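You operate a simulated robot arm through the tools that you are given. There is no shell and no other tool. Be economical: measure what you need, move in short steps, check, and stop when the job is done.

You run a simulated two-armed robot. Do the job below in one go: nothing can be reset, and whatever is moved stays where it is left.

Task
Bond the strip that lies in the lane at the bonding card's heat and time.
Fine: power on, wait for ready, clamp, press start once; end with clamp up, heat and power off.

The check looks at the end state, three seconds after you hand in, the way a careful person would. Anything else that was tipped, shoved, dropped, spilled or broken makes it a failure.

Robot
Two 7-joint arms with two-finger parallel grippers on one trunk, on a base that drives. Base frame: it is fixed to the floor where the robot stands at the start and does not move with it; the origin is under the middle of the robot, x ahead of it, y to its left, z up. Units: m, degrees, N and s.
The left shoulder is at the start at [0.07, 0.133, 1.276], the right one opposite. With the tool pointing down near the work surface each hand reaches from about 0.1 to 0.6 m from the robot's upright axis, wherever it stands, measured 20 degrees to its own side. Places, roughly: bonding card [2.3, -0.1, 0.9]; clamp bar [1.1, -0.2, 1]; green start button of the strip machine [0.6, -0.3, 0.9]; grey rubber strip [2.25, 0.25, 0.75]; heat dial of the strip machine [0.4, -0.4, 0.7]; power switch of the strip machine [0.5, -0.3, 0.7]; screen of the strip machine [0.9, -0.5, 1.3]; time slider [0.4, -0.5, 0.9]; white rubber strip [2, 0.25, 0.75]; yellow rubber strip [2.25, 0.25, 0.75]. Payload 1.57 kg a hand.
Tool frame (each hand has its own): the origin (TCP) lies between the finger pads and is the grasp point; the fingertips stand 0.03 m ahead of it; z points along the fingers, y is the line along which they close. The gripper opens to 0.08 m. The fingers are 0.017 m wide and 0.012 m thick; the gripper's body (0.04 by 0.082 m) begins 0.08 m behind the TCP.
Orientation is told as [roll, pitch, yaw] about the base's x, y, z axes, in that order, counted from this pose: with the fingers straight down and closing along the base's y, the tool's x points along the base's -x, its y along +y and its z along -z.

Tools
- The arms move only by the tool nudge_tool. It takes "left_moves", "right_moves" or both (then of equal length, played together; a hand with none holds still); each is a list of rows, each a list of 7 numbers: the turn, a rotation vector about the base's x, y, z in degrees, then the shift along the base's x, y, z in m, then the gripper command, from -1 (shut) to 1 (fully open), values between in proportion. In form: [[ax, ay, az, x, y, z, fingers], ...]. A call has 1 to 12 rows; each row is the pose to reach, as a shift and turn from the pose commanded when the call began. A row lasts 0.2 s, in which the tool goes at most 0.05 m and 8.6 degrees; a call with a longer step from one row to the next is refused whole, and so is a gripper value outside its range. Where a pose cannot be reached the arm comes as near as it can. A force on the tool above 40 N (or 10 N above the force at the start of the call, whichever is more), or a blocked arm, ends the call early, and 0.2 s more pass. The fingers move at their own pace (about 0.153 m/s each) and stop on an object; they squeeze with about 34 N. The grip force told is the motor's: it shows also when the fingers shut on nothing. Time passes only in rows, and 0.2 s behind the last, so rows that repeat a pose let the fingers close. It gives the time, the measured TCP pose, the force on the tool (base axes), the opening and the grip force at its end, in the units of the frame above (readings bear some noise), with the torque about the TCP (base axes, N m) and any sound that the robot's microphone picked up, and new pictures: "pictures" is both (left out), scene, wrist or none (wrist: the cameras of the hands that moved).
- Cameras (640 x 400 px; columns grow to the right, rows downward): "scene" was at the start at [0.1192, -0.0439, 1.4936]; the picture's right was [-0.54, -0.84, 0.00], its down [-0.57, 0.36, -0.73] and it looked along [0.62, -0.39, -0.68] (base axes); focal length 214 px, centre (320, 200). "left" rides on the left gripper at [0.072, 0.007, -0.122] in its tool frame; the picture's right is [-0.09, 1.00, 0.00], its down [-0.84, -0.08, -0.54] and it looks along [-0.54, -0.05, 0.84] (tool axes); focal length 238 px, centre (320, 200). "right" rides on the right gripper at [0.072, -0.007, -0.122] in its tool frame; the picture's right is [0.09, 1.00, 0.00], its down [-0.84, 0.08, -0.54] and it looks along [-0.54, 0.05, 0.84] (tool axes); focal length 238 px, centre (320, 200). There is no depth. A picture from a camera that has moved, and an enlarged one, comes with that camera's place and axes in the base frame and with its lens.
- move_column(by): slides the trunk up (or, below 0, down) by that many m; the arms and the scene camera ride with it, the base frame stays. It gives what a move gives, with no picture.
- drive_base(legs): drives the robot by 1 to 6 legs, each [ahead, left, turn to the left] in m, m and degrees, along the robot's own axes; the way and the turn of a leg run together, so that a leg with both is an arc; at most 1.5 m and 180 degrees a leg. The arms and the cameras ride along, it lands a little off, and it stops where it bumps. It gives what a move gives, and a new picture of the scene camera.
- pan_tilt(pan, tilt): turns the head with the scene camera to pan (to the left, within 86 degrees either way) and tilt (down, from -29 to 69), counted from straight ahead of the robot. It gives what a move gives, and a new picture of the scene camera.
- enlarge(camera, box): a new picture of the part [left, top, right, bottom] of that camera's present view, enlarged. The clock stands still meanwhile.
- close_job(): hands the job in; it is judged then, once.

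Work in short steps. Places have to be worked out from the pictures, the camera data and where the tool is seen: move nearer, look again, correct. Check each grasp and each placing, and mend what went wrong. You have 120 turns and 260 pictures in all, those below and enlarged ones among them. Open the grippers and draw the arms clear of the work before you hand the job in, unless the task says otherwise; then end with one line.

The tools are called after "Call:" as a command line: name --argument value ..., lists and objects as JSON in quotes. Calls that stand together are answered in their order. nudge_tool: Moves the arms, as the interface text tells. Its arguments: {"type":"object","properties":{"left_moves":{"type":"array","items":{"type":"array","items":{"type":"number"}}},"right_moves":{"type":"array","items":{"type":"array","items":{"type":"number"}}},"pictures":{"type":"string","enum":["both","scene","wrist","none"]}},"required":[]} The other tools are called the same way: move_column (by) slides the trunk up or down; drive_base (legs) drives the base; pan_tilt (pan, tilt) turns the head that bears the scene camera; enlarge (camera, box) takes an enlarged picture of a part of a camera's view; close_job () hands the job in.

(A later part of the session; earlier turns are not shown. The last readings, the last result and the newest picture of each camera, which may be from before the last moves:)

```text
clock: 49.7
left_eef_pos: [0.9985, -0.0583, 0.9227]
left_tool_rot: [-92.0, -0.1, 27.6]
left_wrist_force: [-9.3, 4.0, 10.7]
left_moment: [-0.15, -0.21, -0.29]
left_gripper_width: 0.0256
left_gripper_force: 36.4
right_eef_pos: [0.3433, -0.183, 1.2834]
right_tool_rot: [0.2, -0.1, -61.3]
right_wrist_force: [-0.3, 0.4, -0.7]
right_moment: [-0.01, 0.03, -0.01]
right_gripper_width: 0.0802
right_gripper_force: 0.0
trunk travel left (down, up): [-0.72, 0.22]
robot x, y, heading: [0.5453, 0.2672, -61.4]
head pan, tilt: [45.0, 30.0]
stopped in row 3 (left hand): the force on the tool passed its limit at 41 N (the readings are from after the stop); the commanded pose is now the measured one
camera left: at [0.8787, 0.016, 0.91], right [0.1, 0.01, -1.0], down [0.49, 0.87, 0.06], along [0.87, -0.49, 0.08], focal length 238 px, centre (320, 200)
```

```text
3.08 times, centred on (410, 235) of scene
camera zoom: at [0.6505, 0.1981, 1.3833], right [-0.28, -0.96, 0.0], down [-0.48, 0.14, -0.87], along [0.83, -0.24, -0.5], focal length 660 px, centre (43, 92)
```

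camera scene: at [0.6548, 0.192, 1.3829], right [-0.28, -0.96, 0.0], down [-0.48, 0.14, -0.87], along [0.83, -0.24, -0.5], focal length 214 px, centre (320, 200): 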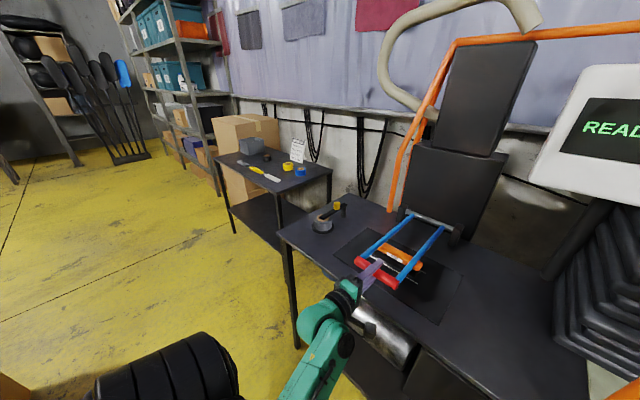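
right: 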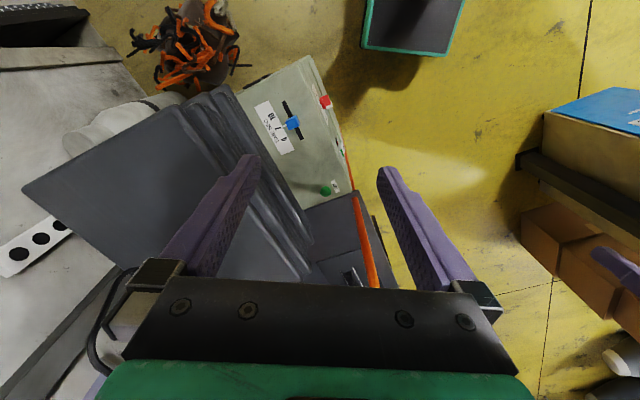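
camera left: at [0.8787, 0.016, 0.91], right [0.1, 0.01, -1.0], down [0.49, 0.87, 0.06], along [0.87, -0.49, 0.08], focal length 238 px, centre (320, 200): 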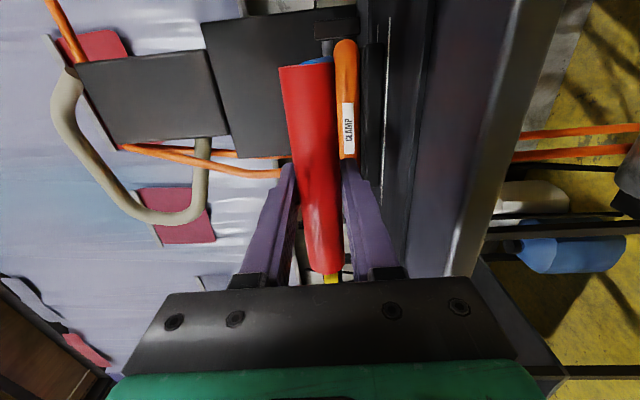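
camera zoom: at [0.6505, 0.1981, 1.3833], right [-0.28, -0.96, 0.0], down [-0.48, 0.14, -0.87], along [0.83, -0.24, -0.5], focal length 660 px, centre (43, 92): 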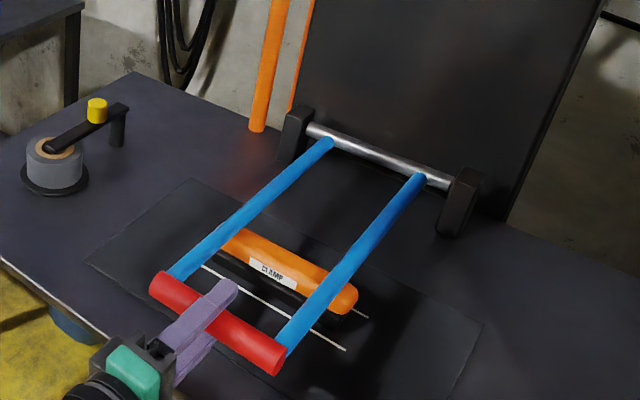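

Contact stopped the lever at the strip (41 N). Check the screen.

Call:
pan_tilt --pan 20 --tilt 25

Call:
enlarge --camera "scene" --box '[170, 100, 410, 330]'

```text
clock: 50.6
left_eef_pos: [0.9981, -0.0574, 0.9209]
left_tool_rot: [-91.8, -0.1, 27.7]
left_wrist_force: [-8.8, -0.1, 17.7]
left_moment: [-0.25, 0.11, -0.44]
left_gripper_width: 0.0258
left_gripper_force: 36.8
right_eef_pos: [0.3412, -0.184, 1.2816]
right_tool_rot: [0.2, -0.1, -61.3]
right_wrist_force: [-0.2, -0.2, 0.2]
right_moment: [-0.02, -0.02, 0.03]
right_gripper_width: 0.0798
right_gripper_force: 0.1
trunk travel left (down, up): [-0.72, 0.22]
robot x, y, heading: [0.5443, 0.2612, -61.6]
head pan, tilt: [20.0, 25.0]
camera scene: at [0.632, 0.1622, 1.3917], right [-0.66, -0.75, 0.0], down [-0.31, 0.28, -0.91], along [0.68, -0.6, -0.42], focal length 214 px, centre (320, 200)
```

scene: 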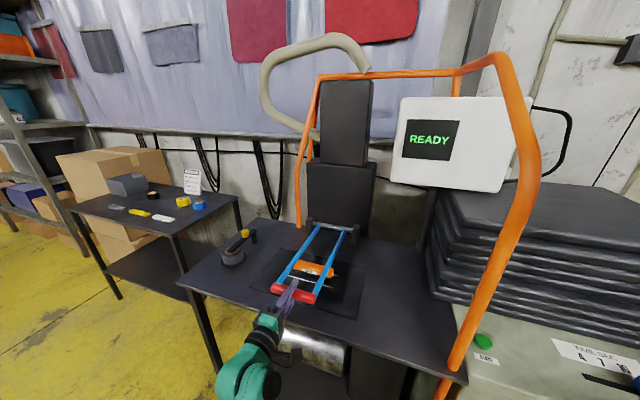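

```text
1.74 times, centred on (290, 215) of scene
camera zoom: at [0.632, 0.1622, 1.3917], right [-0.66, -0.75, 0.0], down [-0.31, 0.28, -0.91], along [0.68, -0.6, -0.42], focal length 373 px, centre (372, 174)
```

zoom: 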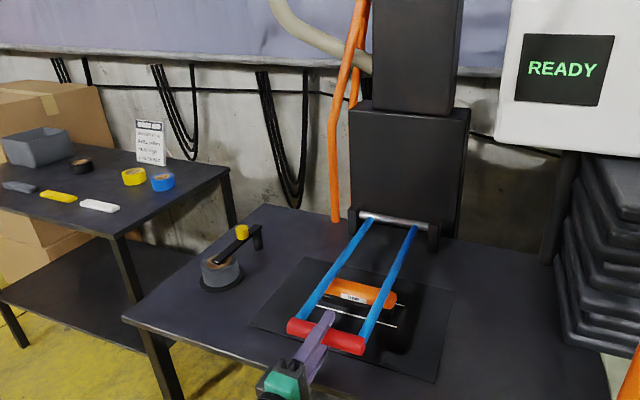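

READY with clamp held down on the strip. The mats overhang above the start button, so I bring the right hand in tilted 45° from the front, closed, while the left holds the clamp.

Call:
nudge_tool --right_moves '[[-4.4, -2.4, 0, 0.02, -0.001, -0.034, 0], [-8.8, -4.8, 0, 0.041, -0.002, -0.069, -1], [-13.2, -7.2, 0, 0.061, -0.003, -0.103, -1], [-17.6, -9.6, 0, 0.082, -0.004, -0.138, -1], [-22, -12, 0, 0.102, -0.005, -0.172, -1], [-26.4, -14.3, 0, 0.123, -0.006, -0.207, -1], [-30.8, -16.7, 0, 0.143, -0.007, -0.241, -1], [-35.2, -19.1, 0, 0.164, -0.008, -0.276, -1], [-39.6, -21.5, 0, 0.184, -0.008, -0.31, -1]]' --pictures "both"

```text
clock: 52.8
left_eef_pos: [0.9982, -0.0584, 0.9223]
left_tool_rot: [-91.9, 0.0, 27.6]
left_wrist_force: [-9.1, 3.4, 7.5]
left_moment: [-0.11, 0.04, -1.05]
left_gripper_width: 0.0258
left_gripper_force: 37.3
right_eef_pos: [0.4913, -0.2445, 0.9502]
right_tool_rot: [6.4, -40.0, -81.3]
right_wrist_force: [-0.7, -0.5, -0.1]
right_moment: [0.01, 0.0, 0.02]
right_gripper_width: 0.0
right_gripper_force: 20.9
right hand out of reach, approached as far as the arm can: row 6, 7, 8, 9
trunk travel left (down, up): [-0.72, 0.22]
robot x, y, heading: [0.5461, 0.2625, -61.3]
head pan, tilt: [20.0, 25.0]
stopped in row 9 (right hand): the arm was blocked; the commanded pose is now the measured one
camera scene: at [0.6334, 0.1627, 1.3912], right [-0.66, -0.75, 0.0], down [-0.31, 0.28, -0.91], along [0.68, -0.6, -0.42], focal length 214 px, centre (320, 200)
camera right: at [0.4518, -0.116, 0.9962], right [0.96, 0.29, 0.03], down [0.06, -0.28, 0.96], along [0.28, -0.91, -0.29], focal length 238 px, centre (320, 200)
```

scene: 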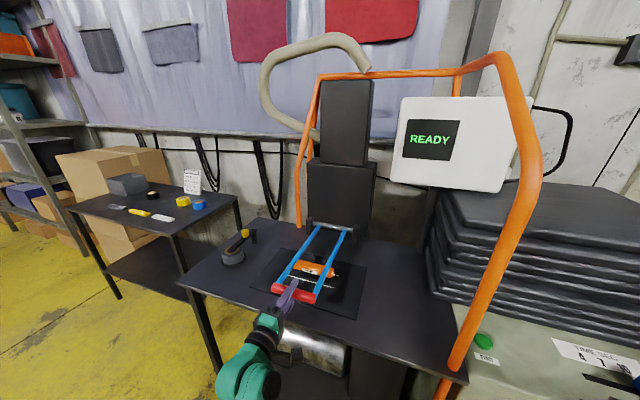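
right: 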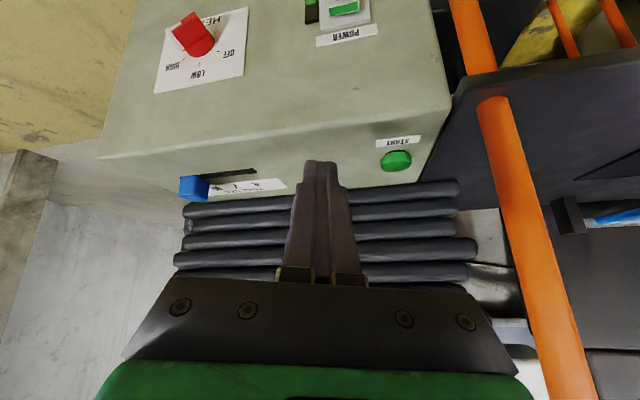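

The right hand came to a slightly yawed but usable pose; button top is about (0.613,-0.334,0.875). Move the tips over it, staying 4–5 cm above.

Call:
nudge_tool --right_moves '[[0, 0, 0, 0.035, -0.02, 0.0, -1], [0, 0, 0, 0.07, -0.043, 0.0, -1], [0, 0, 0, 0.108, -0.066, 0.0, -1]]' --pictures "wrist"

Call:
enlarge --camera "scene" --box '[400, 260, 640, 400]'

```text
clock: 53.6
left_eef_pos: [0.999, -0.0586, 0.9235]
left_tool_rot: [-91.8, -0.2, 27.7]
left_wrist_force: [-10.8, 1.7, 10.0]
left_moment: [-0.16, 0.18, -0.17]
left_gripper_width: 0.0255
left_gripper_force: 36.7
right_eef_pos: [0.5981, -0.3111, 0.948]
right_tool_rot: [6.3, -40.0, -81.3]
right_wrist_force: [0.0, 0.3, 0.7]
right_moment: [-0.03, 0.03, -0.01]
right_gripper_width: 0.0
right_gripper_force: 21.2
trunk travel left (down, up): [-0.72, 0.22]
robot x, y, heading: [0.5419, 0.2614, -61.2]
head pan, tilt: [20.0, 25.0]
camera right: at [0.5583, -0.1833, 0.9956], right [0.96, 0.29, 0.03], down [0.06, -0.28, 0.96], along [0.28, -0.91, -0.29], focal length 238 px, centre (320, 200)
```

right: 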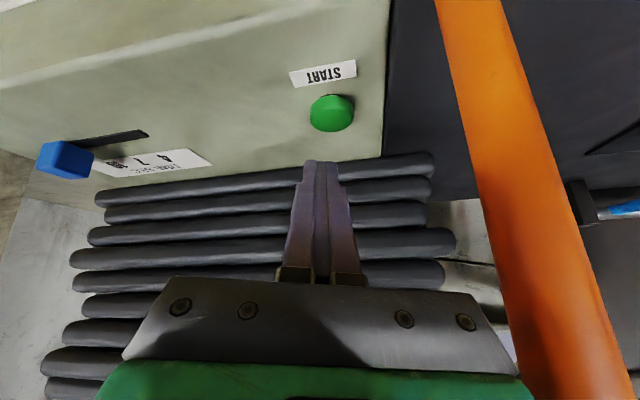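

```text
2.67 times, centred on (520, 330) of scene
camera zoom: at [0.6323, 0.1619, 1.3916], right [-0.66, -0.75, 0.0], down [-0.31, 0.28, -0.91], along [0.68, -0.6, -0.42], focal length 572 px, centre (-213, -147)
```

zoom: 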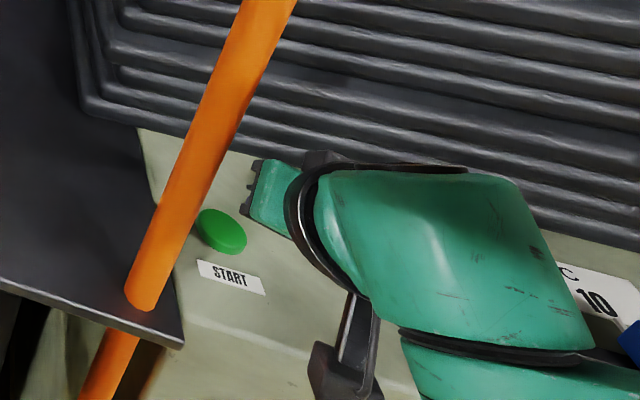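

Button centre is ~1.2 cm toward +x of the tips, ~5 cm below. Shift and press straight down in small steps.

Call:
nudge_tool --right_moves '[[0, 0, 0, 0.012, -0.004, -0.015, -1], [0, 0, 0, 0.012, -0.004, -0.035, -1], [0, 0, 0, 0.012, -0.004, -0.045, -1], [0, 0, 0, 0.012, -0.004, -0.05, -1], [0, 0, 0, 0.012, -0.004, -0.054, -1]]' --pictures "both"

```text
clock: 54.8
left_eef_pos: [0.9983, -0.0589, 0.9225]
left_tool_rot: [-91.8, -0.2, 27.8]
left_wrist_force: [-5.7, -12.5, 9.4]
left_moment: [0.06, -0.03, 0.48]
left_gripper_width: 0.0256
left_gripper_force: 37.0
right_eef_pos: [0.6132, -0.3158, 0.8988]
right_tool_rot: [6.4, -40.2, -81.3]
right_wrist_force: [-4.8, 4.5, 19.2]
right_moment: [-0.17, 0.07, -0.02]
right_gripper_width: 0.0002
right_gripper_force: 21.1
trunk travel left (down, up): [-0.72, 0.22]
robot x, y, heading: [0.5463, 0.266, -61.2]
head pan, tilt: [20.0, 25.0]
heard: click
camera scene: at [0.6325, 0.1626, 1.392], right [-0.66, -0.75, 0.0], down [-0.31, 0.28, -0.91], along [0.68, -0.6, -0.42], focal length 214 px, centre (320, 200)
camera right: at [0.5718, -0.1872, 0.9447], right [0.96, 0.29, 0.03], down [0.06, -0.28, 0.96], along [0.29, -0.92, -0.28], focal length 238 px, centre (320, 200)
```

scene: 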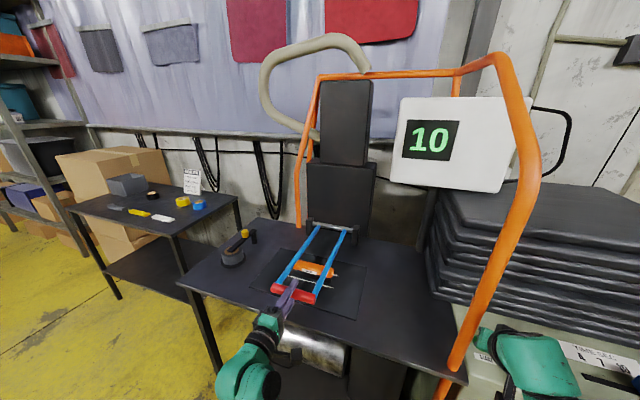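
right: 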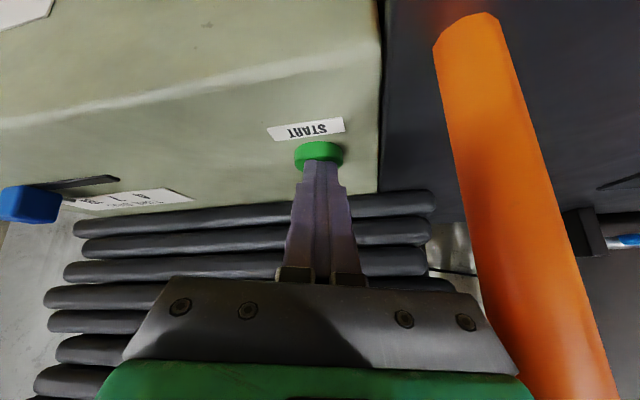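

The click was heard and the countdown shows 10. Lift the right hand straight off and back, then wait while the left holds the clamp.

Call:
nudge_tool --right_moves '[[0, 0, 0, 0, 0, 0.03, -1], [0, 0, 0, -0.005, 0.01, 0.06, -1], [0, 0, 0, -0.02, 0.04, 0.08, -1], [0, 0, 0, -0.04, 0.075, 0.09, -1], [0, 0, 0, -0.065, 0.105, 0.09, -1], [0, 0, 0, -0.09, 0.135, 0.09, -1], [0, 0, 0, -0.09, 0.135, 0.09, -1], [0, 0, 0, -0.09, 0.135, 0.09, -1], [0, 0, 0, -0.09, 0.135, 0.09, -1], [0, 0, 0, -0.09, 0.135, 0.09, -1], [0, 0, 0, -0.09, 0.135, 0.09, -1], [0, 0, 0, -0.09, 0.135, 0.09, -1]]' --pictures "scene"

```text
clock: 57.4
left_eef_pos: [0.9992, -0.0583, 0.9226]
left_tool_rot: [-91.8, -0.3, 27.7]
left_wrist_force: [-10.0, -1.7, 15.3]
left_moment: [-0.03, 0.07, 0.04]
left_gripper_width: 0.0257
left_gripper_force: 36.5
right_eef_pos: [0.5768, -0.2488, 0.9833]
right_tool_rot: [6.5, -40.0, -81.3]
right_wrist_force: [-1.0, 0.0, -0.5]
right_moment: [-0.02, 0.01, 0.0]
right_gripper_width: 0.0002
right_gripper_force: 21.2
right hand out of reach, approached as far as the arm can: row 4, 5, 6, 7, 8, 9, 10, 11, 12
trunk travel left (down, up): [-0.72, 0.22]
robot x, y, heading: [0.544, 0.2652, -61.3]
head pan, tilt: [20.0, 25.0]
camera scene: at [0.6322, 0.1617, 1.3916], right [-0.66, -0.75, 0.0], down [-0.31, 0.28, -0.91], along [0.68, -0.6, -0.42], focal length 214 px, centre (320, 200)
```

scene: 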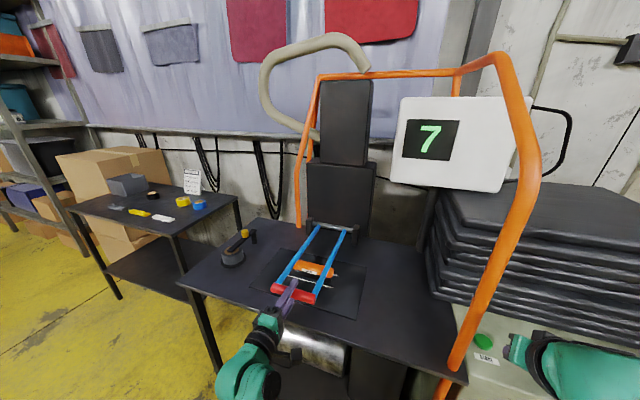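

Counting down (7). Wait with both hands holding still; pull the right hand back a little more in the meantime.

Call:
nudge_tool --right_moves '[[0, 0, 0, -0.03, 0.01, 0, -1], [0, 0, 0, -0.06, 0.02, 0, -1], [0, 0, 0, -0.09, 0.03, 0, -1], [0, 0, 0, -0.09, 0.03, 0, -1], [0, 0, 0, -0.09, 0.03, 0, -1], [0, 0, 0, -0.09, 0.03, 0, -1], [0, 0, 0, -0.09, 0.03, 0, -1], [0, 0, 0, -0.09, 0.03, 0, -1], [0, 0, 0, -0.09, 0.03, 0, -1], [0, 0, 0, -0.09, 0.03, 0, -1], [0, 0, 0, -0.09, 0.03, 0, -1], [0, 0, 0, -0.09, 0.03, 0, -1]]' --pictures "none"

Call:
nudge_tool --right_moves '[[0, 0, 0, 0, 0, 0, -1], [0, 0, 0, 0, 0, 0, -1], [0, 0, 0, 0, 0, 0, -1], [0, 0, 0, 0, 0, 0, -1], [0, 0, 0, 0, 0, 0, -1], [0, 0, 0, 0, 0, 0, -1], [0, 0, 0, 0, 0, 0, -1], [0, 0, 0, 0, 0, 0, -1], [0, 0, 0, 0, 0, 0, -1], [0, 0, 0, 0, 0, 0, -1], [0, 0, 0, 0, 0, 0, -1], [0, 0, 0, 0, 0, 0, -1]]' --pictures "none"

Call:
nudge_tool --right_moves '[[0, 0, 0, 0, 0, 0, -1], [0, 0, 0, 0, 0, 0, -1], [0, 0, 0, 0, 0, 0, -1], [0, 0, 0, 0, 0, 0, -1], [0, 0, 0, 0, 0, 0, -1], [0, 0, 0, 0, 0, 0, -1], [0, 0, 0, 0, 0, 0, -1], [0, 0, 0, 0, 0, 0, -1], [0, 0, 0, 0, 0, 0, -1], [0, 0, 0, 0, 0, 0, -1]]' --pictures "scene"

```text
clock: 60.0
left_eef_pos: [1.0005, -0.0591, 0.9226]
left_tool_rot: [-91.6, -0.5, 27.9]
left_wrist_force: [-8.1, -0.4, 16.8]
left_moment: [-0.05, 0.11, 1.11]
left_gripper_width: 0.0258
left_gripper_force: 37.2
right_eef_pos: [0.5575, -0.2575, 0.9804]
right_tool_rot: [7.6, -39.8, -80.7]
right_wrist_force: [-0.4, 0.2, 0.5]
right_moment: [0.03, -0.03, 0.01]
right_gripper_width: 0.0001
right_gripper_force: 21.4
right hand out of reach, approached as far as the arm can: row 1, 2, 3, 4, 5, 6, 7, 8, 9, 10, 11, 12
trunk travel left (down, up): [-0.72, 0.22]
robot x, y, heading: [0.5496, 0.2646, -61.3]
head pan, tilt: [20.0, 25.0]
```

```text
clock: 62.6
left_eef_pos: [0.9996, -0.0569, 0.9209]
left_tool_rot: [-91.7, -0.2, 27.6]
left_wrist_force: [-8.1, -2.3, 18.3]
left_moment: [-0.07, 0.07, 0.1]
left_gripper_width: 0.0257
left_gripper_force: 36.8
right_eef_pos: [0.5589, -0.2574, 0.9809]
right_tool_rot: [7.5, -39.9, -80.8]
right_wrist_force: [-0.2, -0.4, -0.8]
right_moment: [0.04, -0.01, -0.02]
right_gripper_width: 0.0
right_gripper_force: 21.3
trunk travel left (down, up): [-0.72, 0.22]
robot x, y, heading: [0.5441, 0.2643, -61.4]
head pan, tilt: [20.0, 25.0]
```

```text
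clock: 64.8
left_eef_pos: [0.9992, -0.0583, 0.9222]
left_tool_rot: [-91.8, -0.2, 27.7]
left_wrist_force: [-6.1, -2.3, 17.5]
left_moment: [-0.02, 0.05, -0.02]
left_gripper_width: 0.0258
left_gripper_force: 37.1
right_eef_pos: [0.557, -0.2567, 0.9814]
right_tool_rot: [7.5, -39.9, -80.7]
right_wrist_force: [0.9, 0.2, 0.0]
right_moment: [-0.01, 0.02, 0.03]
right_gripper_width: 0.0
right_gripper_force: 21.6
trunk travel left (down, up): [-0.72, 0.22]
robot x, y, heading: [0.546, 0.2633, -61.4]
head pan, tilt: [20.0, 25.0]
camera scene: at [0.6326, 0.1618, 1.3916], right [-0.66, -0.75, 0.0], down [-0.31, 0.28, -0.91], along [0.68, -0.6, -0.42], focal length 214 px, centre (320, 200)
```

scene: 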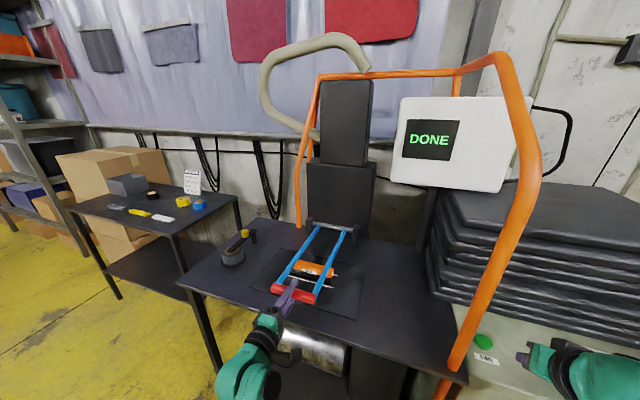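

DONE. Swing the clamp back up along the same arc.

Call:
nudge_tool --left_moves '[[0, 0, 0, 0, -0.001, 0.025, -1], [0, 0, 0, 0.0005, -0.003, 0.05, -1], [0, 0, 0, 0.003, -0.0075, 0.069, -1], [0, 0, 0, 0.005, -0.012, 0.088, -1], [0, 0, 0, 0.008, -0.017, 0.107, -1], [0, 0, 0, 0.0114, -0.023, 0.125, -1], [0, 0, 0, 0.016, -0.03, 0.143, -1], [0, 0, 0, 0.02, -0.0376, 0.1616, -1], [0, 0, 0, 0.0247, -0.046, 0.179, -1], [0, 0, 0, 0.029, -0.054, 0.195, -1], [0, 0, 0, 0.034, -0.063, 0.211, -1], [0, 0, 0, 0.0392, -0.0726, 0.226, -1]]' --pictures "scene"

Call:
enlarge --camera "scene" --box '[200, 160, 400, 330]'

```text
clock: 67.4
left_eef_pos: [1.0495, -0.1288, 1.1474]
left_tool_rot: [-91.3, -3.3, 29.0]
left_wrist_force: [-12.0, -11.0, -4.2]
left_moment: [-0.24, 0.47, 0.25]
left_gripper_width: 0.0268
left_gripper_force: 37.7
right_eef_pos: [0.5607, -0.2612, 0.9771]
right_tool_rot: [7.5, -39.6, -80.6]
right_wrist_force: [0.4, 0.1, 0.1]
right_moment: [-0.01, 0.0, 0.02]
right_gripper_width: 0.0
right_gripper_force: 21.2
trunk travel left (down, up): [-0.72, 0.22]
robot x, y, heading: [0.5487, 0.2652, -61.6]
head pan, tilt: [20.0, 25.0]
camera scene: at [0.6345, 0.1551, 1.3908], right [-0.66, -0.75, 0.0], down [-0.32, 0.28, -0.91], along [0.68, -0.6, -0.42], focal length 214 px, centre (320, 200)
```

scene: 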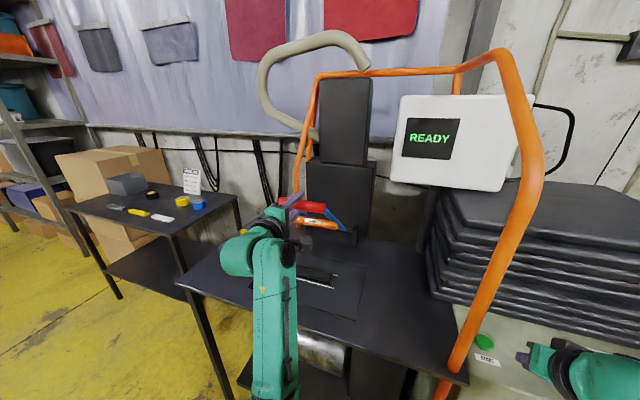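

```text
2.35 times, centred on (300, 245) of scene
camera zoom: at [0.6345, 0.1551, 1.3908], right [-0.66, -0.75, 0.0], down [-0.32, 0.28, -0.91], along [0.68, -0.6, -0.42], focal length 505 px, centre (367, 94)
```

zoom: 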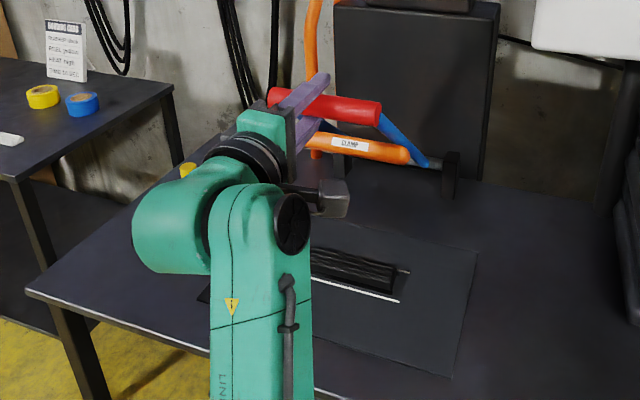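

Clamp is up and the screen is back at READY. Release the handle and check that it stays before withdrawing.

Call:
nudge_tool --left_moves '[[0, 0, 0, 0, 0, 0, -0.2], [0, 0, 0, 0, 0, 0, 0.9], [0, 0, 0, 0, 0, 0, 0.95], [0, 0, 0, 0, 0, 0, 0.95]]' --pictures "both"

```text
clock: 68.4
left_eef_pos: [1.0514, -0.1235, 1.1504]
left_tool_rot: [-91.8, -2.7, 29.2]
left_wrist_force: [-0.2, 0.0, 0.1]
left_moment: [-0.01, -0.01, 0.0]
left_gripper_width: 0.078
left_gripper_force: 0.0
right_eef_pos: [0.5614, -0.2576, 0.9801]
right_tool_rot: [7.2, -39.8, -80.5]
right_wrist_force: [-0.1, -1.1, -0.3]
right_moment: [0.03, 0.0, 0.02]
right_gripper_width: 0.0002
right_gripper_force: 21.7
trunk travel left (down, up): [-0.72, 0.22]
robot x, y, heading: [0.544, 0.2606, -61.4]
head pan, tilt: [20.0, 25.0]
camera scene: at [0.6375, 0.1599, 1.391], right [-0.66, -0.75, 0.0], down [-0.32, 0.28, -0.91], along [0.68, -0.6, -0.42], focal length 214 px, centre (320, 200)
camera left: at [0.9307, -0.053, 1.1348], right [0.14, 0.04, -0.99], down [0.46, 0.88, 0.1], along [0.88, -0.47, 0.1], focal length 238 px, centre (320, 200)
```

scene: 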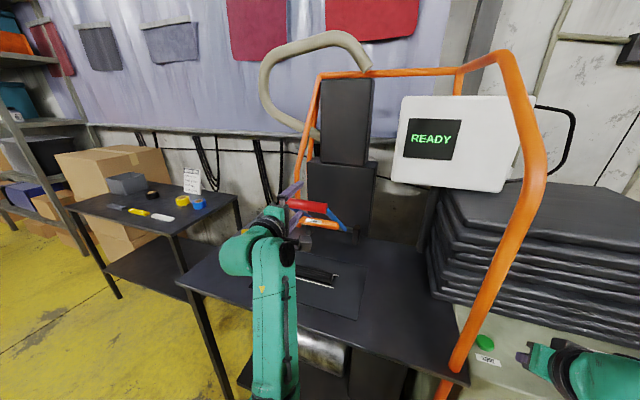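
left: 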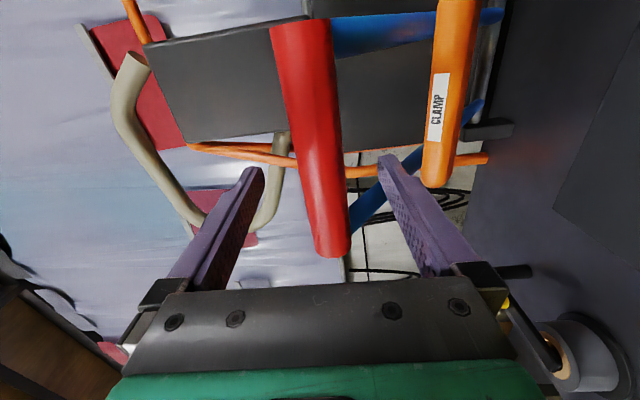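

Clamp stays up. Withdraw the left hand backward and unroll it to neutral.

Call:
nudge_tool --left_moves '[[0, 0, 0, -0.019, 0.036, 0, 0.95], [0, 0, 0, -0.038, 0.072, 0, 0.95], [0, 0, 0, -0.057, 0.105, 0, 0.5], [3.6, -6.6, 0, -0.085, 0.12, 0, 0], [7.2, -13.2, 0, -0.115, 0.12, 0, 0], [10.7, -19.8, 0, -0.145, 0.12, 0, 0], [14.3, -26.4, 0, -0.17, 0.11, 0, 0], [17.9, -33, 0, -0.2, 0.1, 0, 0], [21.5, -39.6, 0, -0.22, 0.09, 0, 0], [25, -46.1, 0, -0.22, 0.09, 0, 0], [28.6, -52.7, 0, -0.22, 0.09, 0, 0], [32.2, -59.3, 0, -0.22, 0.09, 0, 0]]' --pictures "scene"

```text
clock: 69.0
left_eef_pos: [1.0183, -0.0407, 1.211]
left_tool_rot: [-99.2, -8.5, 32.0]
left_wrist_force: [-0.5, 1.4, 1.3]
left_moment: [0.04, 0.06, 0.02]
left_gripper_width: 0.0602
left_gripper_force: 0.0
left hand out of reach, approached as far as the arm can: row 3
right_eef_pos: [0.5578, -0.2515, 0.9842]
right_tool_rot: [7.4, -40.3, -80.7]
right_wrist_force: [-0.3, 0.8, 0.9]
right_moment: [0.0, -0.03, 0.03]
right_gripper_width: 0.0001
right_gripper_force: 21.3
trunk travel left (down, up): [-0.72, 0.22]
robot x, y, heading: [0.5447, 0.2646, -61.2]
head pan, tilt: [20.0, 25.0]
stopped in row 3 (left hand): the arm was blocked; the commanded pose is now the measured one
camera scene: at [0.6312, 0.1694, 1.3926], right [-0.66, -0.75, 0.0], down [-0.31, 0.27, -0.91], along [0.68, -0.6, -0.41], focal length 214 px, centre (320, 200)
```

scene: 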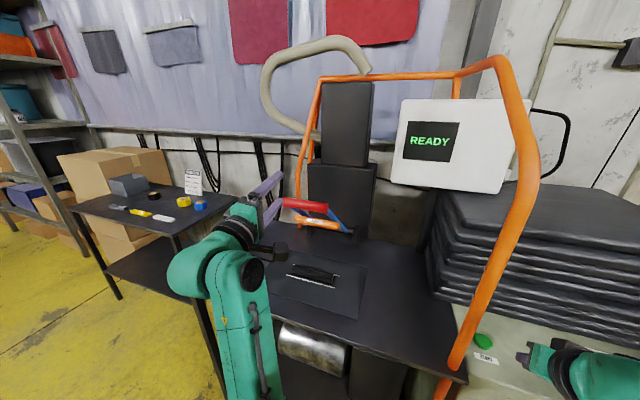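

Arm hit a joint limit, but the fingers are clear of the handle. Back the base away 0.2 m to withdraw everything safely.

Call:
drive_base --legs '[[-0.2, 0, 0]]'

Call:
enlarge --camera "scene" --box '[200, 120, 440, 320]'

```text
clock: 70.6
left_eef_pos: [0.9287, 0.1254, 1.2044]
left_tool_rot: [-98.7, -8.6, 32.0]
left_wrist_force: [-0.5, -0.5, 0.0]
left_moment: [0.0, 0.0, 0.01]
left_gripper_width: 0.0602
left_gripper_force: 0.1
right_eef_pos: [0.4666, -0.0844, 0.9805]
right_tool_rot: [7.2, -39.8, -80.4]
right_wrist_force: [-0.7, 0.0, 0.4]
right_moment: [0.02, 0.01, 0.02]
right_gripper_width: 0.0001
right_gripper_force: 21.3
trunk travel left (down, up): [-0.72, 0.22]
robot x, y, heading: [0.4506, 0.4379, -61.3]
head pan, tilt: [20.0, 25.0]
camera scene: at [0.5424, 0.3339, 1.391], right [-0.66, -0.75, 0.0], down [-0.32, 0.28, -0.91], along [0.68, -0.6, -0.42], focal length 214 px, centre (320, 200)
```

scene: 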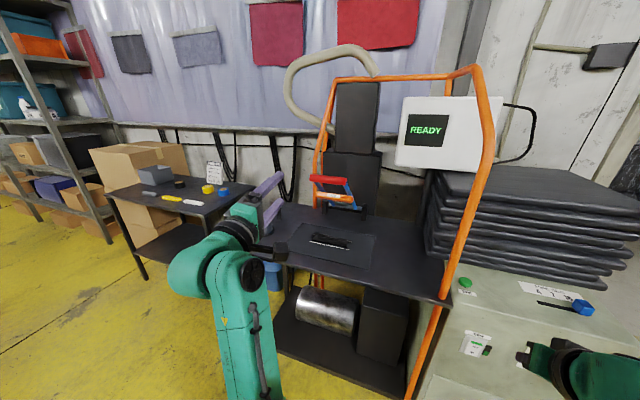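

```text
2.00 times, centred on (320, 220) of scene
camera zoom: at [0.5424, 0.3339, 1.391], right [-0.66, -0.75, 0.0], down [-0.32, 0.28, -0.91], along [0.68, -0.6, -0.42], focal length 429 px, centre (320, 160)
```

zoom: 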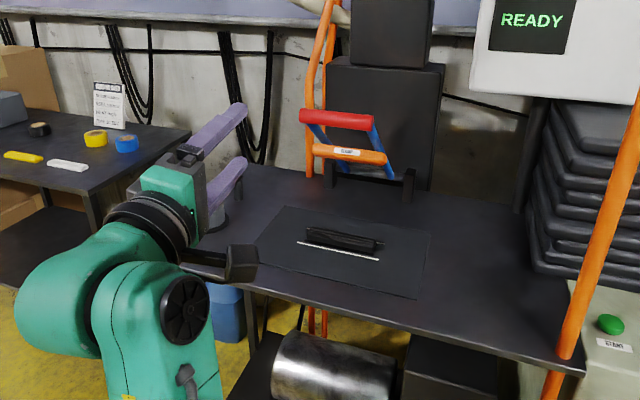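

All clear; drive right back to the control station.

Call:
drive_base --legs '[[0, -0.507, 0], [0.07, 0, 0]]'

```text
clock: 74.2
left_eef_pos: [0.5125, -0.181, 1.2069]
left_tool_rot: [-98.8, -8.6, 32.0]
left_wrist_force: [-0.3, 0.1, 0.4]
left_moment: [-0.01, 0.0, 0.0]
left_gripper_width: 0.0602
left_gripper_force: 0.1
right_eef_pos: [0.0514, -0.3912, 0.9807]
right_tool_rot: [7.2, -39.8, -80.3]
right_wrist_force: [0.4, 0.3, 0.2]
right_moment: [0.0, 0.01, -0.02]
right_gripper_width: 0.0
right_gripper_force: 21.5
trunk travel left (down, up): [-0.72, 0.22]
robot x, y, heading: [0.0323, 0.1327, -61.0]
head pan, tilt: [20.0, 25.0]
camera scene: at [0.1257, 0.0279, 1.3913], right [-0.66, -0.75, 0.0], down [-0.32, 0.28, -0.91], along [0.68, -0.6, -0.42], focal length 214 px, centre (320, 200)
```

scene: 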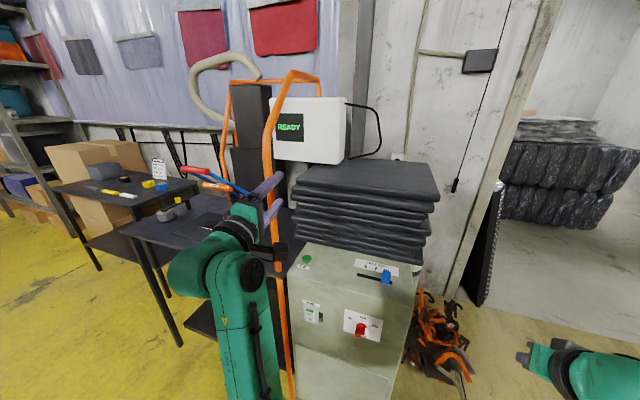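

Back at the station. First lower the trunk 0.2 m, then correct the hand's tilt.

Call:
move_column --by -0.2

Call:
nudge_tool --left_moves '[[3.8, 2, -1.1, -0.03, 0.02, -0.02, 0.5], [7.6, 4.1, -2.2, -0.06, 0.03, -0.05, 0.5]]' --pictures "scene"

```text
clock: 76.3
left_eef_pos: [0.5136, -0.1814, 1.0068]
left_tool_rot: [-98.6, -8.6, 32.2]
left_wrist_force: [-0.3, -0.8, 0.2]
left_moment: [-0.03, 0.01, 0.01]
left_gripper_width: 0.0604
left_gripper_force: 0.1
right_eef_pos: [0.0528, -0.3912, 0.7814]
right_tool_rot: [7.2, -39.8, -80.3]
right_wrist_force: [-0.5, 0.3, -0.2]
right_moment: [0.02, -0.01, -0.02]
right_gripper_width: 0.0001
right_gripper_force: 21.5
trunk travel left (down, up): [-0.52, 0.42]
robot x, y, heading: [0.0374, 0.1285, -61.1]
head pan, tilt: [20.0, 25.0]
```

```text
clock: 76.8
left_eef_pos: [0.5093, -0.168, 1.0038]
left_tool_rot: [-95.2, -17.3, 34.7]
left_wrist_force: [0.7, 0.2, -0.4]
left_moment: [0.01, -0.01, 0.01]
left_gripper_width: 0.06
left_gripper_force: 0.0
left hand out of reach, approached as far as the arm can: row 1, 2
right_eef_pos: [0.0518, -0.3926, 0.7808]
right_tool_rot: [7.2, -39.9, -80.3]
right_wrist_force: [0.5, 0.0, -1.1]
right_moment: [-0.01, 0.03, -0.04]
right_gripper_width: 0.0
right_gripper_force: 21.2
trunk travel left (down, up): [-0.52, 0.42]
robot x, y, heading: [0.0323, 0.1308, -61.2]
head pan, tilt: [20.0, 25.0]
stopped in row 2 (left hand): the arm was blocked; the commanded pose is now the measured one
camera scene: at [0.1265, 0.0262, 1.191], right [-0.66, -0.75, 0.0], down [-0.32, 0.28, -0.91], along [0.68, -0.6, -0.42], focal length 214 px, centre (320, 200)
```

scene: 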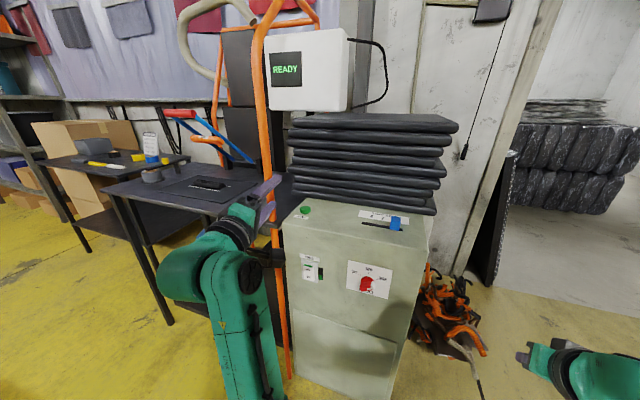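

The arm is cramped here; move the hand down (away from the shoulder) while unrolling.

Call:
nudge_tool --left_moves '[[1.8, -3.3, 0, 0, 0, -0.035, 0.5], [3.6, -6.6, 0, 0, 0, -0.07, 0.5], [7.2, -13.2, 0, 0, 0, -0.1, 0.5], [10.7, -19.8, 0, 0, 0, -0.13, 0.5]]' --pictures "scene"

```text
clock: 77.3
left_eef_pos: [0.5257, -0.1555, 1.0155]
left_tool_rot: [-102.5, -28.9, 41.4]
left_wrist_force: [0.7, 0.2, 0.6]
left_moment: [0.02, -0.02, 0.03]
left_gripper_width: 0.0604
left_gripper_force: 0.1
left hand out of reach, approached as far as the arm can: row 1
right_eef_pos: [0.0511, -0.3915, 0.7798]
right_tool_rot: [7.2, -39.8, -80.3]
right_wrist_force: [-0.4, 0.2, 0.2]
right_moment: [0.0, -0.01, 0.03]
right_gripper_width: 0.0
right_gripper_force: 21.6
trunk travel left (down, up): [-0.52, 0.42]
robot x, y, heading: [0.0325, 0.1284, -60.9]
head pan, tilt: [20.0, 25.0]
stopped in row 2 (left hand): the arm was blocked; the commanded pose is now the measured one
camera scene: at [0.1265, 0.0265, 1.1911], right [-0.66, -0.75, 0.0], down [-0.32, 0.28, -0.91], along [0.68, -0.6, -0.42], focal length 214 px, centre (320, 200)
```

scene: 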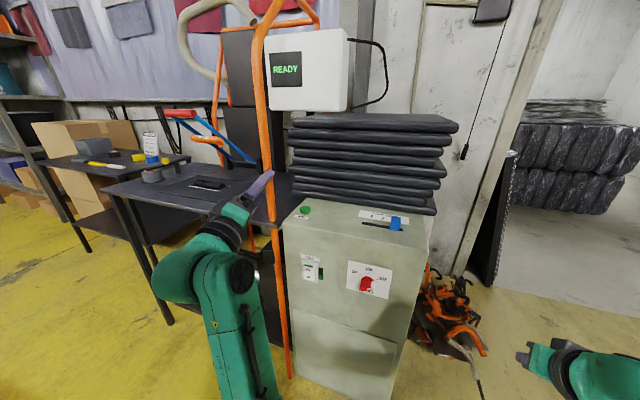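

Arm needs room to stretch out of that limit: back the base 0.3 m, then extend the hand forward while unrolling.

Call:
drive_base --legs '[[-0.3, 0, 0]]'

Call:
nudge_tool --left_moves '[[0, 0, 0, 0.017, -0.031, 0, 0], [0, 0, 0, 0.033, -0.062, 0, 0], [0, 0, 0, 0.05, -0.093, 0, 0], [0, 0, 0, 0.067, -0.123, 0, 0]]' --pictures "wrist"

```text
clock: 79.3
left_eef_pos: [0.3807, 0.1075, 1.0154]
left_tool_rot: [-102.3, -29.0, 41.3]
left_wrist_force: [0.2, 0.2, 0.2]
left_moment: [0.0, -0.02, -0.02]
left_gripper_width: 0.0599
left_gripper_force: 0.1
right_eef_pos: [-0.0925, -0.1291, 0.7805]
right_tool_rot: [7.2, -39.8, -80.4]
right_wrist_force: [0.4, 0.4, -0.2]
right_moment: [0.02, -0.02, 0.01]
right_gripper_width: 0.0
right_gripper_force: 21.1
trunk travel left (down, up): [-0.52, 0.42]
robot x, y, heading: [-0.1114, 0.3939, -61.0]
head pan, tilt: [20.0, 25.0]
camera scene: at [-0.0184, 0.2894, 1.1911], right [-0.66, -0.75, 0.0], down [-0.32, 0.28, -0.91], along [0.68, -0.6, -0.42], focal length 214 px, centre (320, 200)
```

scene: 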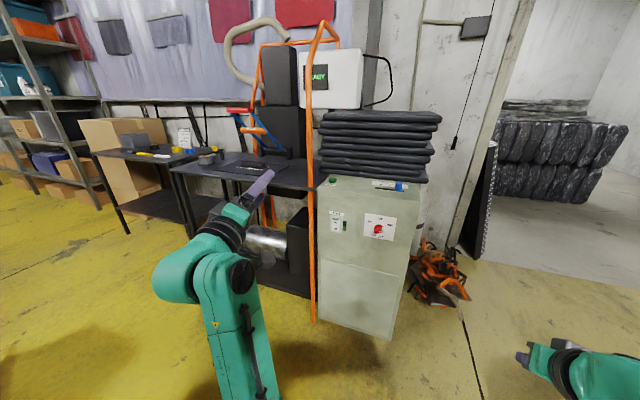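

```text
clock: 80.3
left_eef_pos: [0.4509, -0.0161, 1.0147]
left_tool_rot: [-102.1, -28.9, 41.2]
left_wrist_force: [-0.1, 0.7, 0.9]
left_moment: [-0.02, 0.01, -0.01]
left_gripper_width: 0.0401
left_gripper_force: 0.0
right_eef_pos: [-0.0927, -0.1299, 0.7796]
right_tool_rot: [7.2, -39.8, -80.3]
right_wrist_force: [0.3, -0.9, -0.7]
right_moment: [-0.05, -0.06, -0.02]
right_gripper_width: 0.0002
right_gripper_force: 21.1
trunk travel left (down, up): [-0.52, 0.42]
robot x, y, heading: [-0.111, 0.3919, -61.2]
head pan, tilt: [20.0, 25.0]
camera left: at [0.3367, 0.0398, 0.9501], right [0.55, 0.21, -0.81], down [0.2, 0.91, 0.37], along [0.81, -0.37, 0.46], focal length 238 px, centre (320, 200)
```

left: 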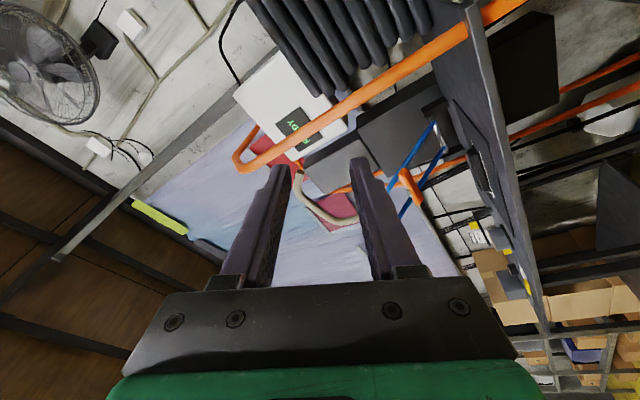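

Compute the needed rotation to neutral: ≈61° about (0.66,-0.76,0). Apply it in 8 steps while easing down.

Call:
nudge_tool --left_moves '[[5, -5.8, -0.1, -0.01, -0.005, -0.02, 0], [10.1, -11.6, -0.2, -0.02, -0.01, -0.04, 0], [15.1, -17.4, -0.3, -0.03, -0.015, -0.06, 0], [20.2, -23.2, -0.4, -0.04, -0.02, -0.08, 0], [25.2, -28.9, -0.4, -0.05, -0.025, -0.1, 0], [30.2, -34.7, -0.5, -0.06, -0.03, -0.12, 0], [35.3, -40.5, -0.6, -0.07, -0.035, -0.14, 0], [40.3, -46.3, -0.7, -0.08, -0.04, -0.16, 0]]' --pictures "both"

```text
clock: 82.1
left_eef_pos: [0.3681, -0.0551, 0.854]
left_tool_rot: [72.8, -89.5, -134.5]
left_wrist_force: [-0.8, -0.4, -0.1]
left_moment: [0.03, 0.02, -0.01]
left_gripper_width: 0.04
left_gripper_force: 0.0
right_eef_pos: [-0.093, -0.129, 0.7809]
right_tool_rot: [7.2, -39.7, -80.3]
right_wrist_force: [-0.8, -0.3, 0.3]
right_moment: [0.0, -0.02, 0.01]
right_gripper_width: 0.0
right_gripper_force: 21.5
trunk travel left (down, up): [-0.52, 0.42]
robot x, y, heading: [-0.112, 0.3916, -61.0]
head pan, tilt: [20.0, 25.0]
camera scene: at [-0.0182, 0.2887, 1.1911], right [-0.66, -0.75, 0.0], down [-0.32, 0.28, -0.91], along [0.68, -0.6, -0.42], focal length 214 px, centre (320, 200)
camera left: at [0.3174, 0.0542, 0.7808], right [0.88, 0.47, 0.1], down [-0.33, 0.44, 0.84], along [0.35, -0.77, 0.54], focal length 238 px, centre (320, 200)
```

scene: 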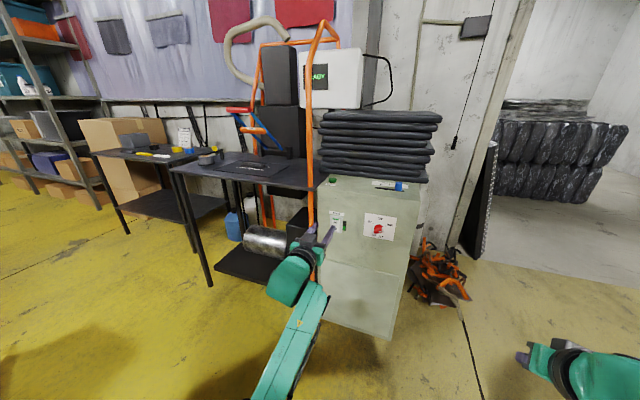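
left: 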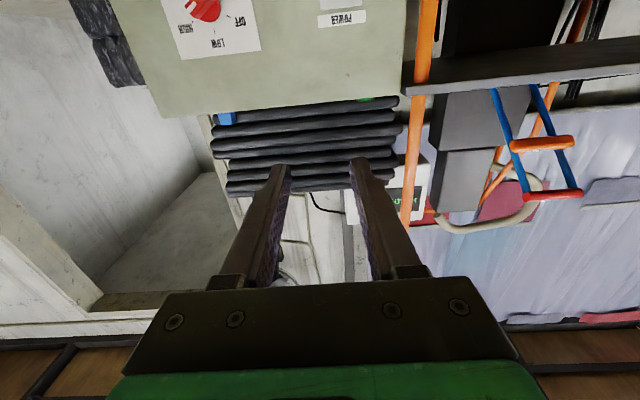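

Hand is neutral again. Roll −60° to match the fin at HIGH and move to the dial's line, still well back.

Call:
nudge_tool --left_moves '[[3.6, -6.6, 0, -0.018, -0.003, -0.017, 0.3], [7.2, -13.2, 0, -0.037, -0.006, -0.034, 0.5], [10.7, -19.8, 0, -0.055, -0.009, -0.05, 0.5], [14.3, -26.4, 0, -0.073, -0.012, -0.067, 0.5], [17.9, -33, 0, -0.092, -0.014, -0.084, 0.5], [21.5, -39.6, 0, -0.11, -0.017, -0.1, 0.5], [25, -46.1, 0, -0.129, -0.02, -0.117, 0.5], [28.6, -52.7, 0, -0.147, -0.023, -0.134, 0.5]]' --pictures "wrist"

```text
clock: 83.6
left_eef_pos: [0.2904, -0.0551, 0.7404]
left_tool_rot: [90.4, -32.3, -151.5]
left_wrist_force: [0.3, 0.9, 0.1]
left_moment: [-0.02, -0.02, -0.02]
left_gripper_width: 0.0601
left_gripper_force: 0.0
right_eef_pos: [-0.0926, -0.1288, 0.7806]
right_tool_rot: [7.2, -39.8, -80.4]
right_wrist_force: [0.2, 0.7, 0.6]
right_moment: [0.0, 0.0, 0.0]
right_gripper_width: 0.0
right_gripper_force: 21.3
trunk travel left (down, up): [-0.52, 0.42]
robot x, y, heading: [-0.1076, 0.3978, -61.1]
head pan, tilt: [20.0, 25.0]
stopped in row 7 (left hand): the arm was blocked; the commanded pose is now the measured one
camera left: at [0.2884, 0.0817, 0.7057], right [0.4, 0.22, 0.89], down [-0.92, 0.12, 0.38], along [-0.02, -0.97, 0.25], focal length 238 px, centre (320, 200)
```

left: 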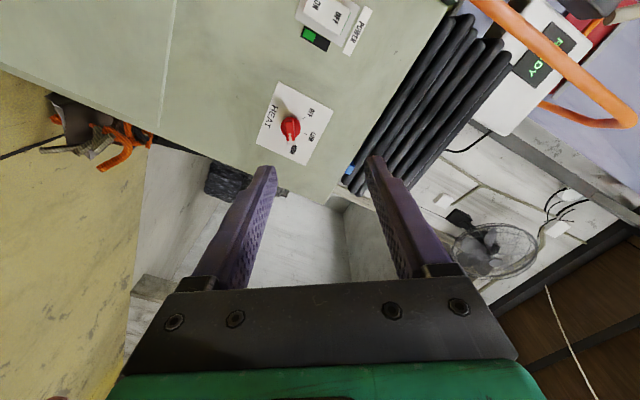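

Roll is close to −58°. Use the base to bring the hand in front of the dial: 0.2 m ahead, 0.07 m right.

Call:
drive_base --legs '[[0, -0.07, 0], [0.19, 0, 0]]'

Call:
enlarge --camera "left" --box '[200, 40, 440, 200]'

```text
clock: 85.8
left_eef_pos: [0.3183, -0.2566, 0.7411]
left_tool_rot: [90.5, -32.4, -151.7]
left_wrist_force: [0.2, -0.7, 0.4]
left_moment: [-0.02, 0.02, 0.0]
left_gripper_width: 0.0598
left_gripper_force: 0.0
right_eef_pos: [-0.0644, -0.3285, 0.7806]
right_tool_rot: [7.3, -39.8, -80.4]
right_wrist_force: [-0.3, -0.3, -0.6]
right_moment: [0.03, 0.02, 0.02]
right_gripper_width: 0.0001
right_gripper_force: 20.7
trunk travel left (down, up): [-0.52, 0.42]
robot x, y, heading: [-0.082, 0.1941, -61.1]
head pan, tilt: [20.0, 25.0]
camera scene: at [0.0118, 0.0884, 1.1909], right [-0.66, -0.75, 0.0], down [-0.32, 0.28, -0.91], along [0.68, -0.6, -0.42], focal length 214 px, centre (320, 200)
```

scene: 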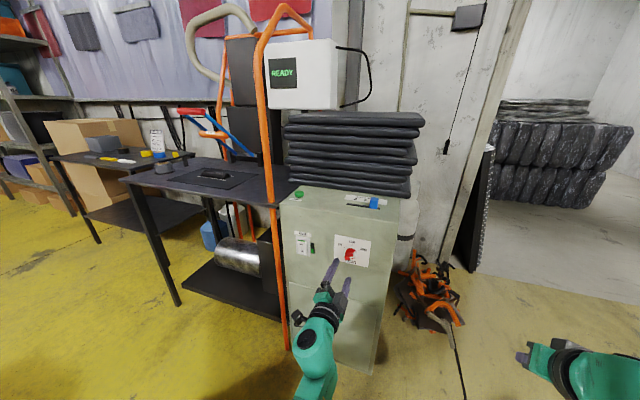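

```text
2.50 times, centred on (320, 120) of left
camera zoom: at [0.3173, -0.1198, 0.7056], right [0.4, 0.22, 0.89], down [-0.92, 0.12, 0.38], along [-0.02, -0.97, 0.25], focal length 596 px, centre (320, 400)
```

zoom: 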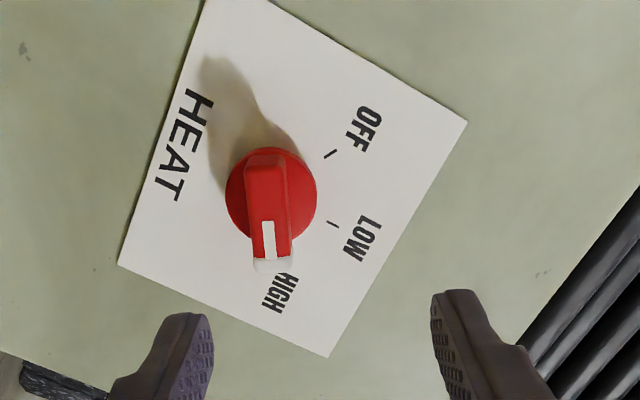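

Matches the known grip pose (0.359,-0.334,0.720). Align, advance, and close on the fin.

Call:
nudge_tool --left_moves '[[0, 0, 0, 0.008, -0.018, -0.0208, 0.5], [0, 0, 0, 0.024, -0.047, -0.0208, 0.5], [0, 0, 0, 0.0404, -0.0778, -0.0208, 0.5]]' --pictures "wrist"

Call:
enlarge --camera "left" --box '[200, 80, 440, 240]'

```text
clock: 86.6
left_eef_pos: [0.3598, -0.3353, 0.7194]
left_tool_rot: [90.5, -32.3, -151.8]
left_wrist_force: [0.1, 0.3, -0.3]
left_moment: [-0.06, 0.01, 0.01]
left_gripper_width: 0.06
left_gripper_force: 0.1
left hand out of reach, approached as far as the arm can: row 1, 2
right_eef_pos: [-0.0635, -0.3311, 0.7792]
right_tool_rot: [7.2, -39.9, -80.4]
right_wrist_force: [0.3, -0.8, -0.4]
right_moment: [-0.01, -0.02, 0.03]
right_gripper_width: 0.0
right_gripper_force: 21.1
trunk travel left (down, up): [-0.52, 0.42]
robot x, y, heading: [-0.0822, 0.1923, -61.5]
head pan, tilt: [20.0, 25.0]
camera left: at [0.3582, -0.1976, 0.684], right [0.4, 0.22, 0.89], down [-0.92, 0.12, 0.38], along [-0.02, -0.97, 0.25], focal length 238 px, centre (320, 200)
```

left: 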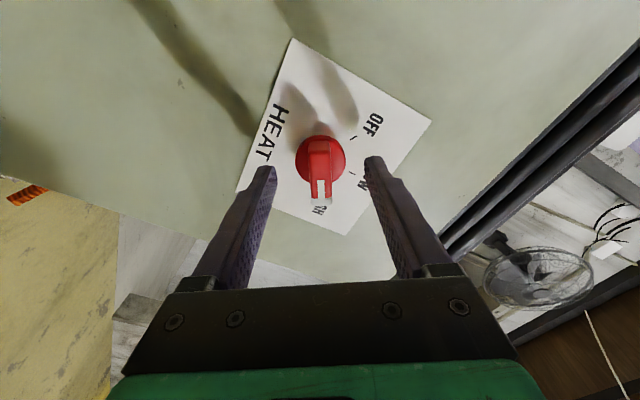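

```text
2.50 times, centred on (320, 160) of left
camera zoom: at [0.3582, -0.1976, 0.684], right [0.4, 0.22, 0.89], down [-0.92, 0.12, 0.38], along [-0.02, -0.97, 0.25], focal length 596 px, centre (320, 300)
```

zoom: 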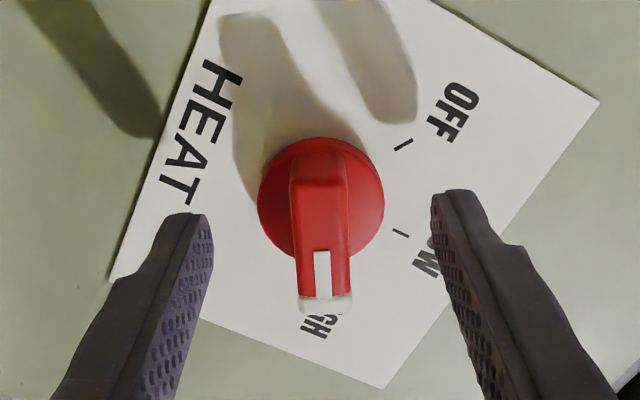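

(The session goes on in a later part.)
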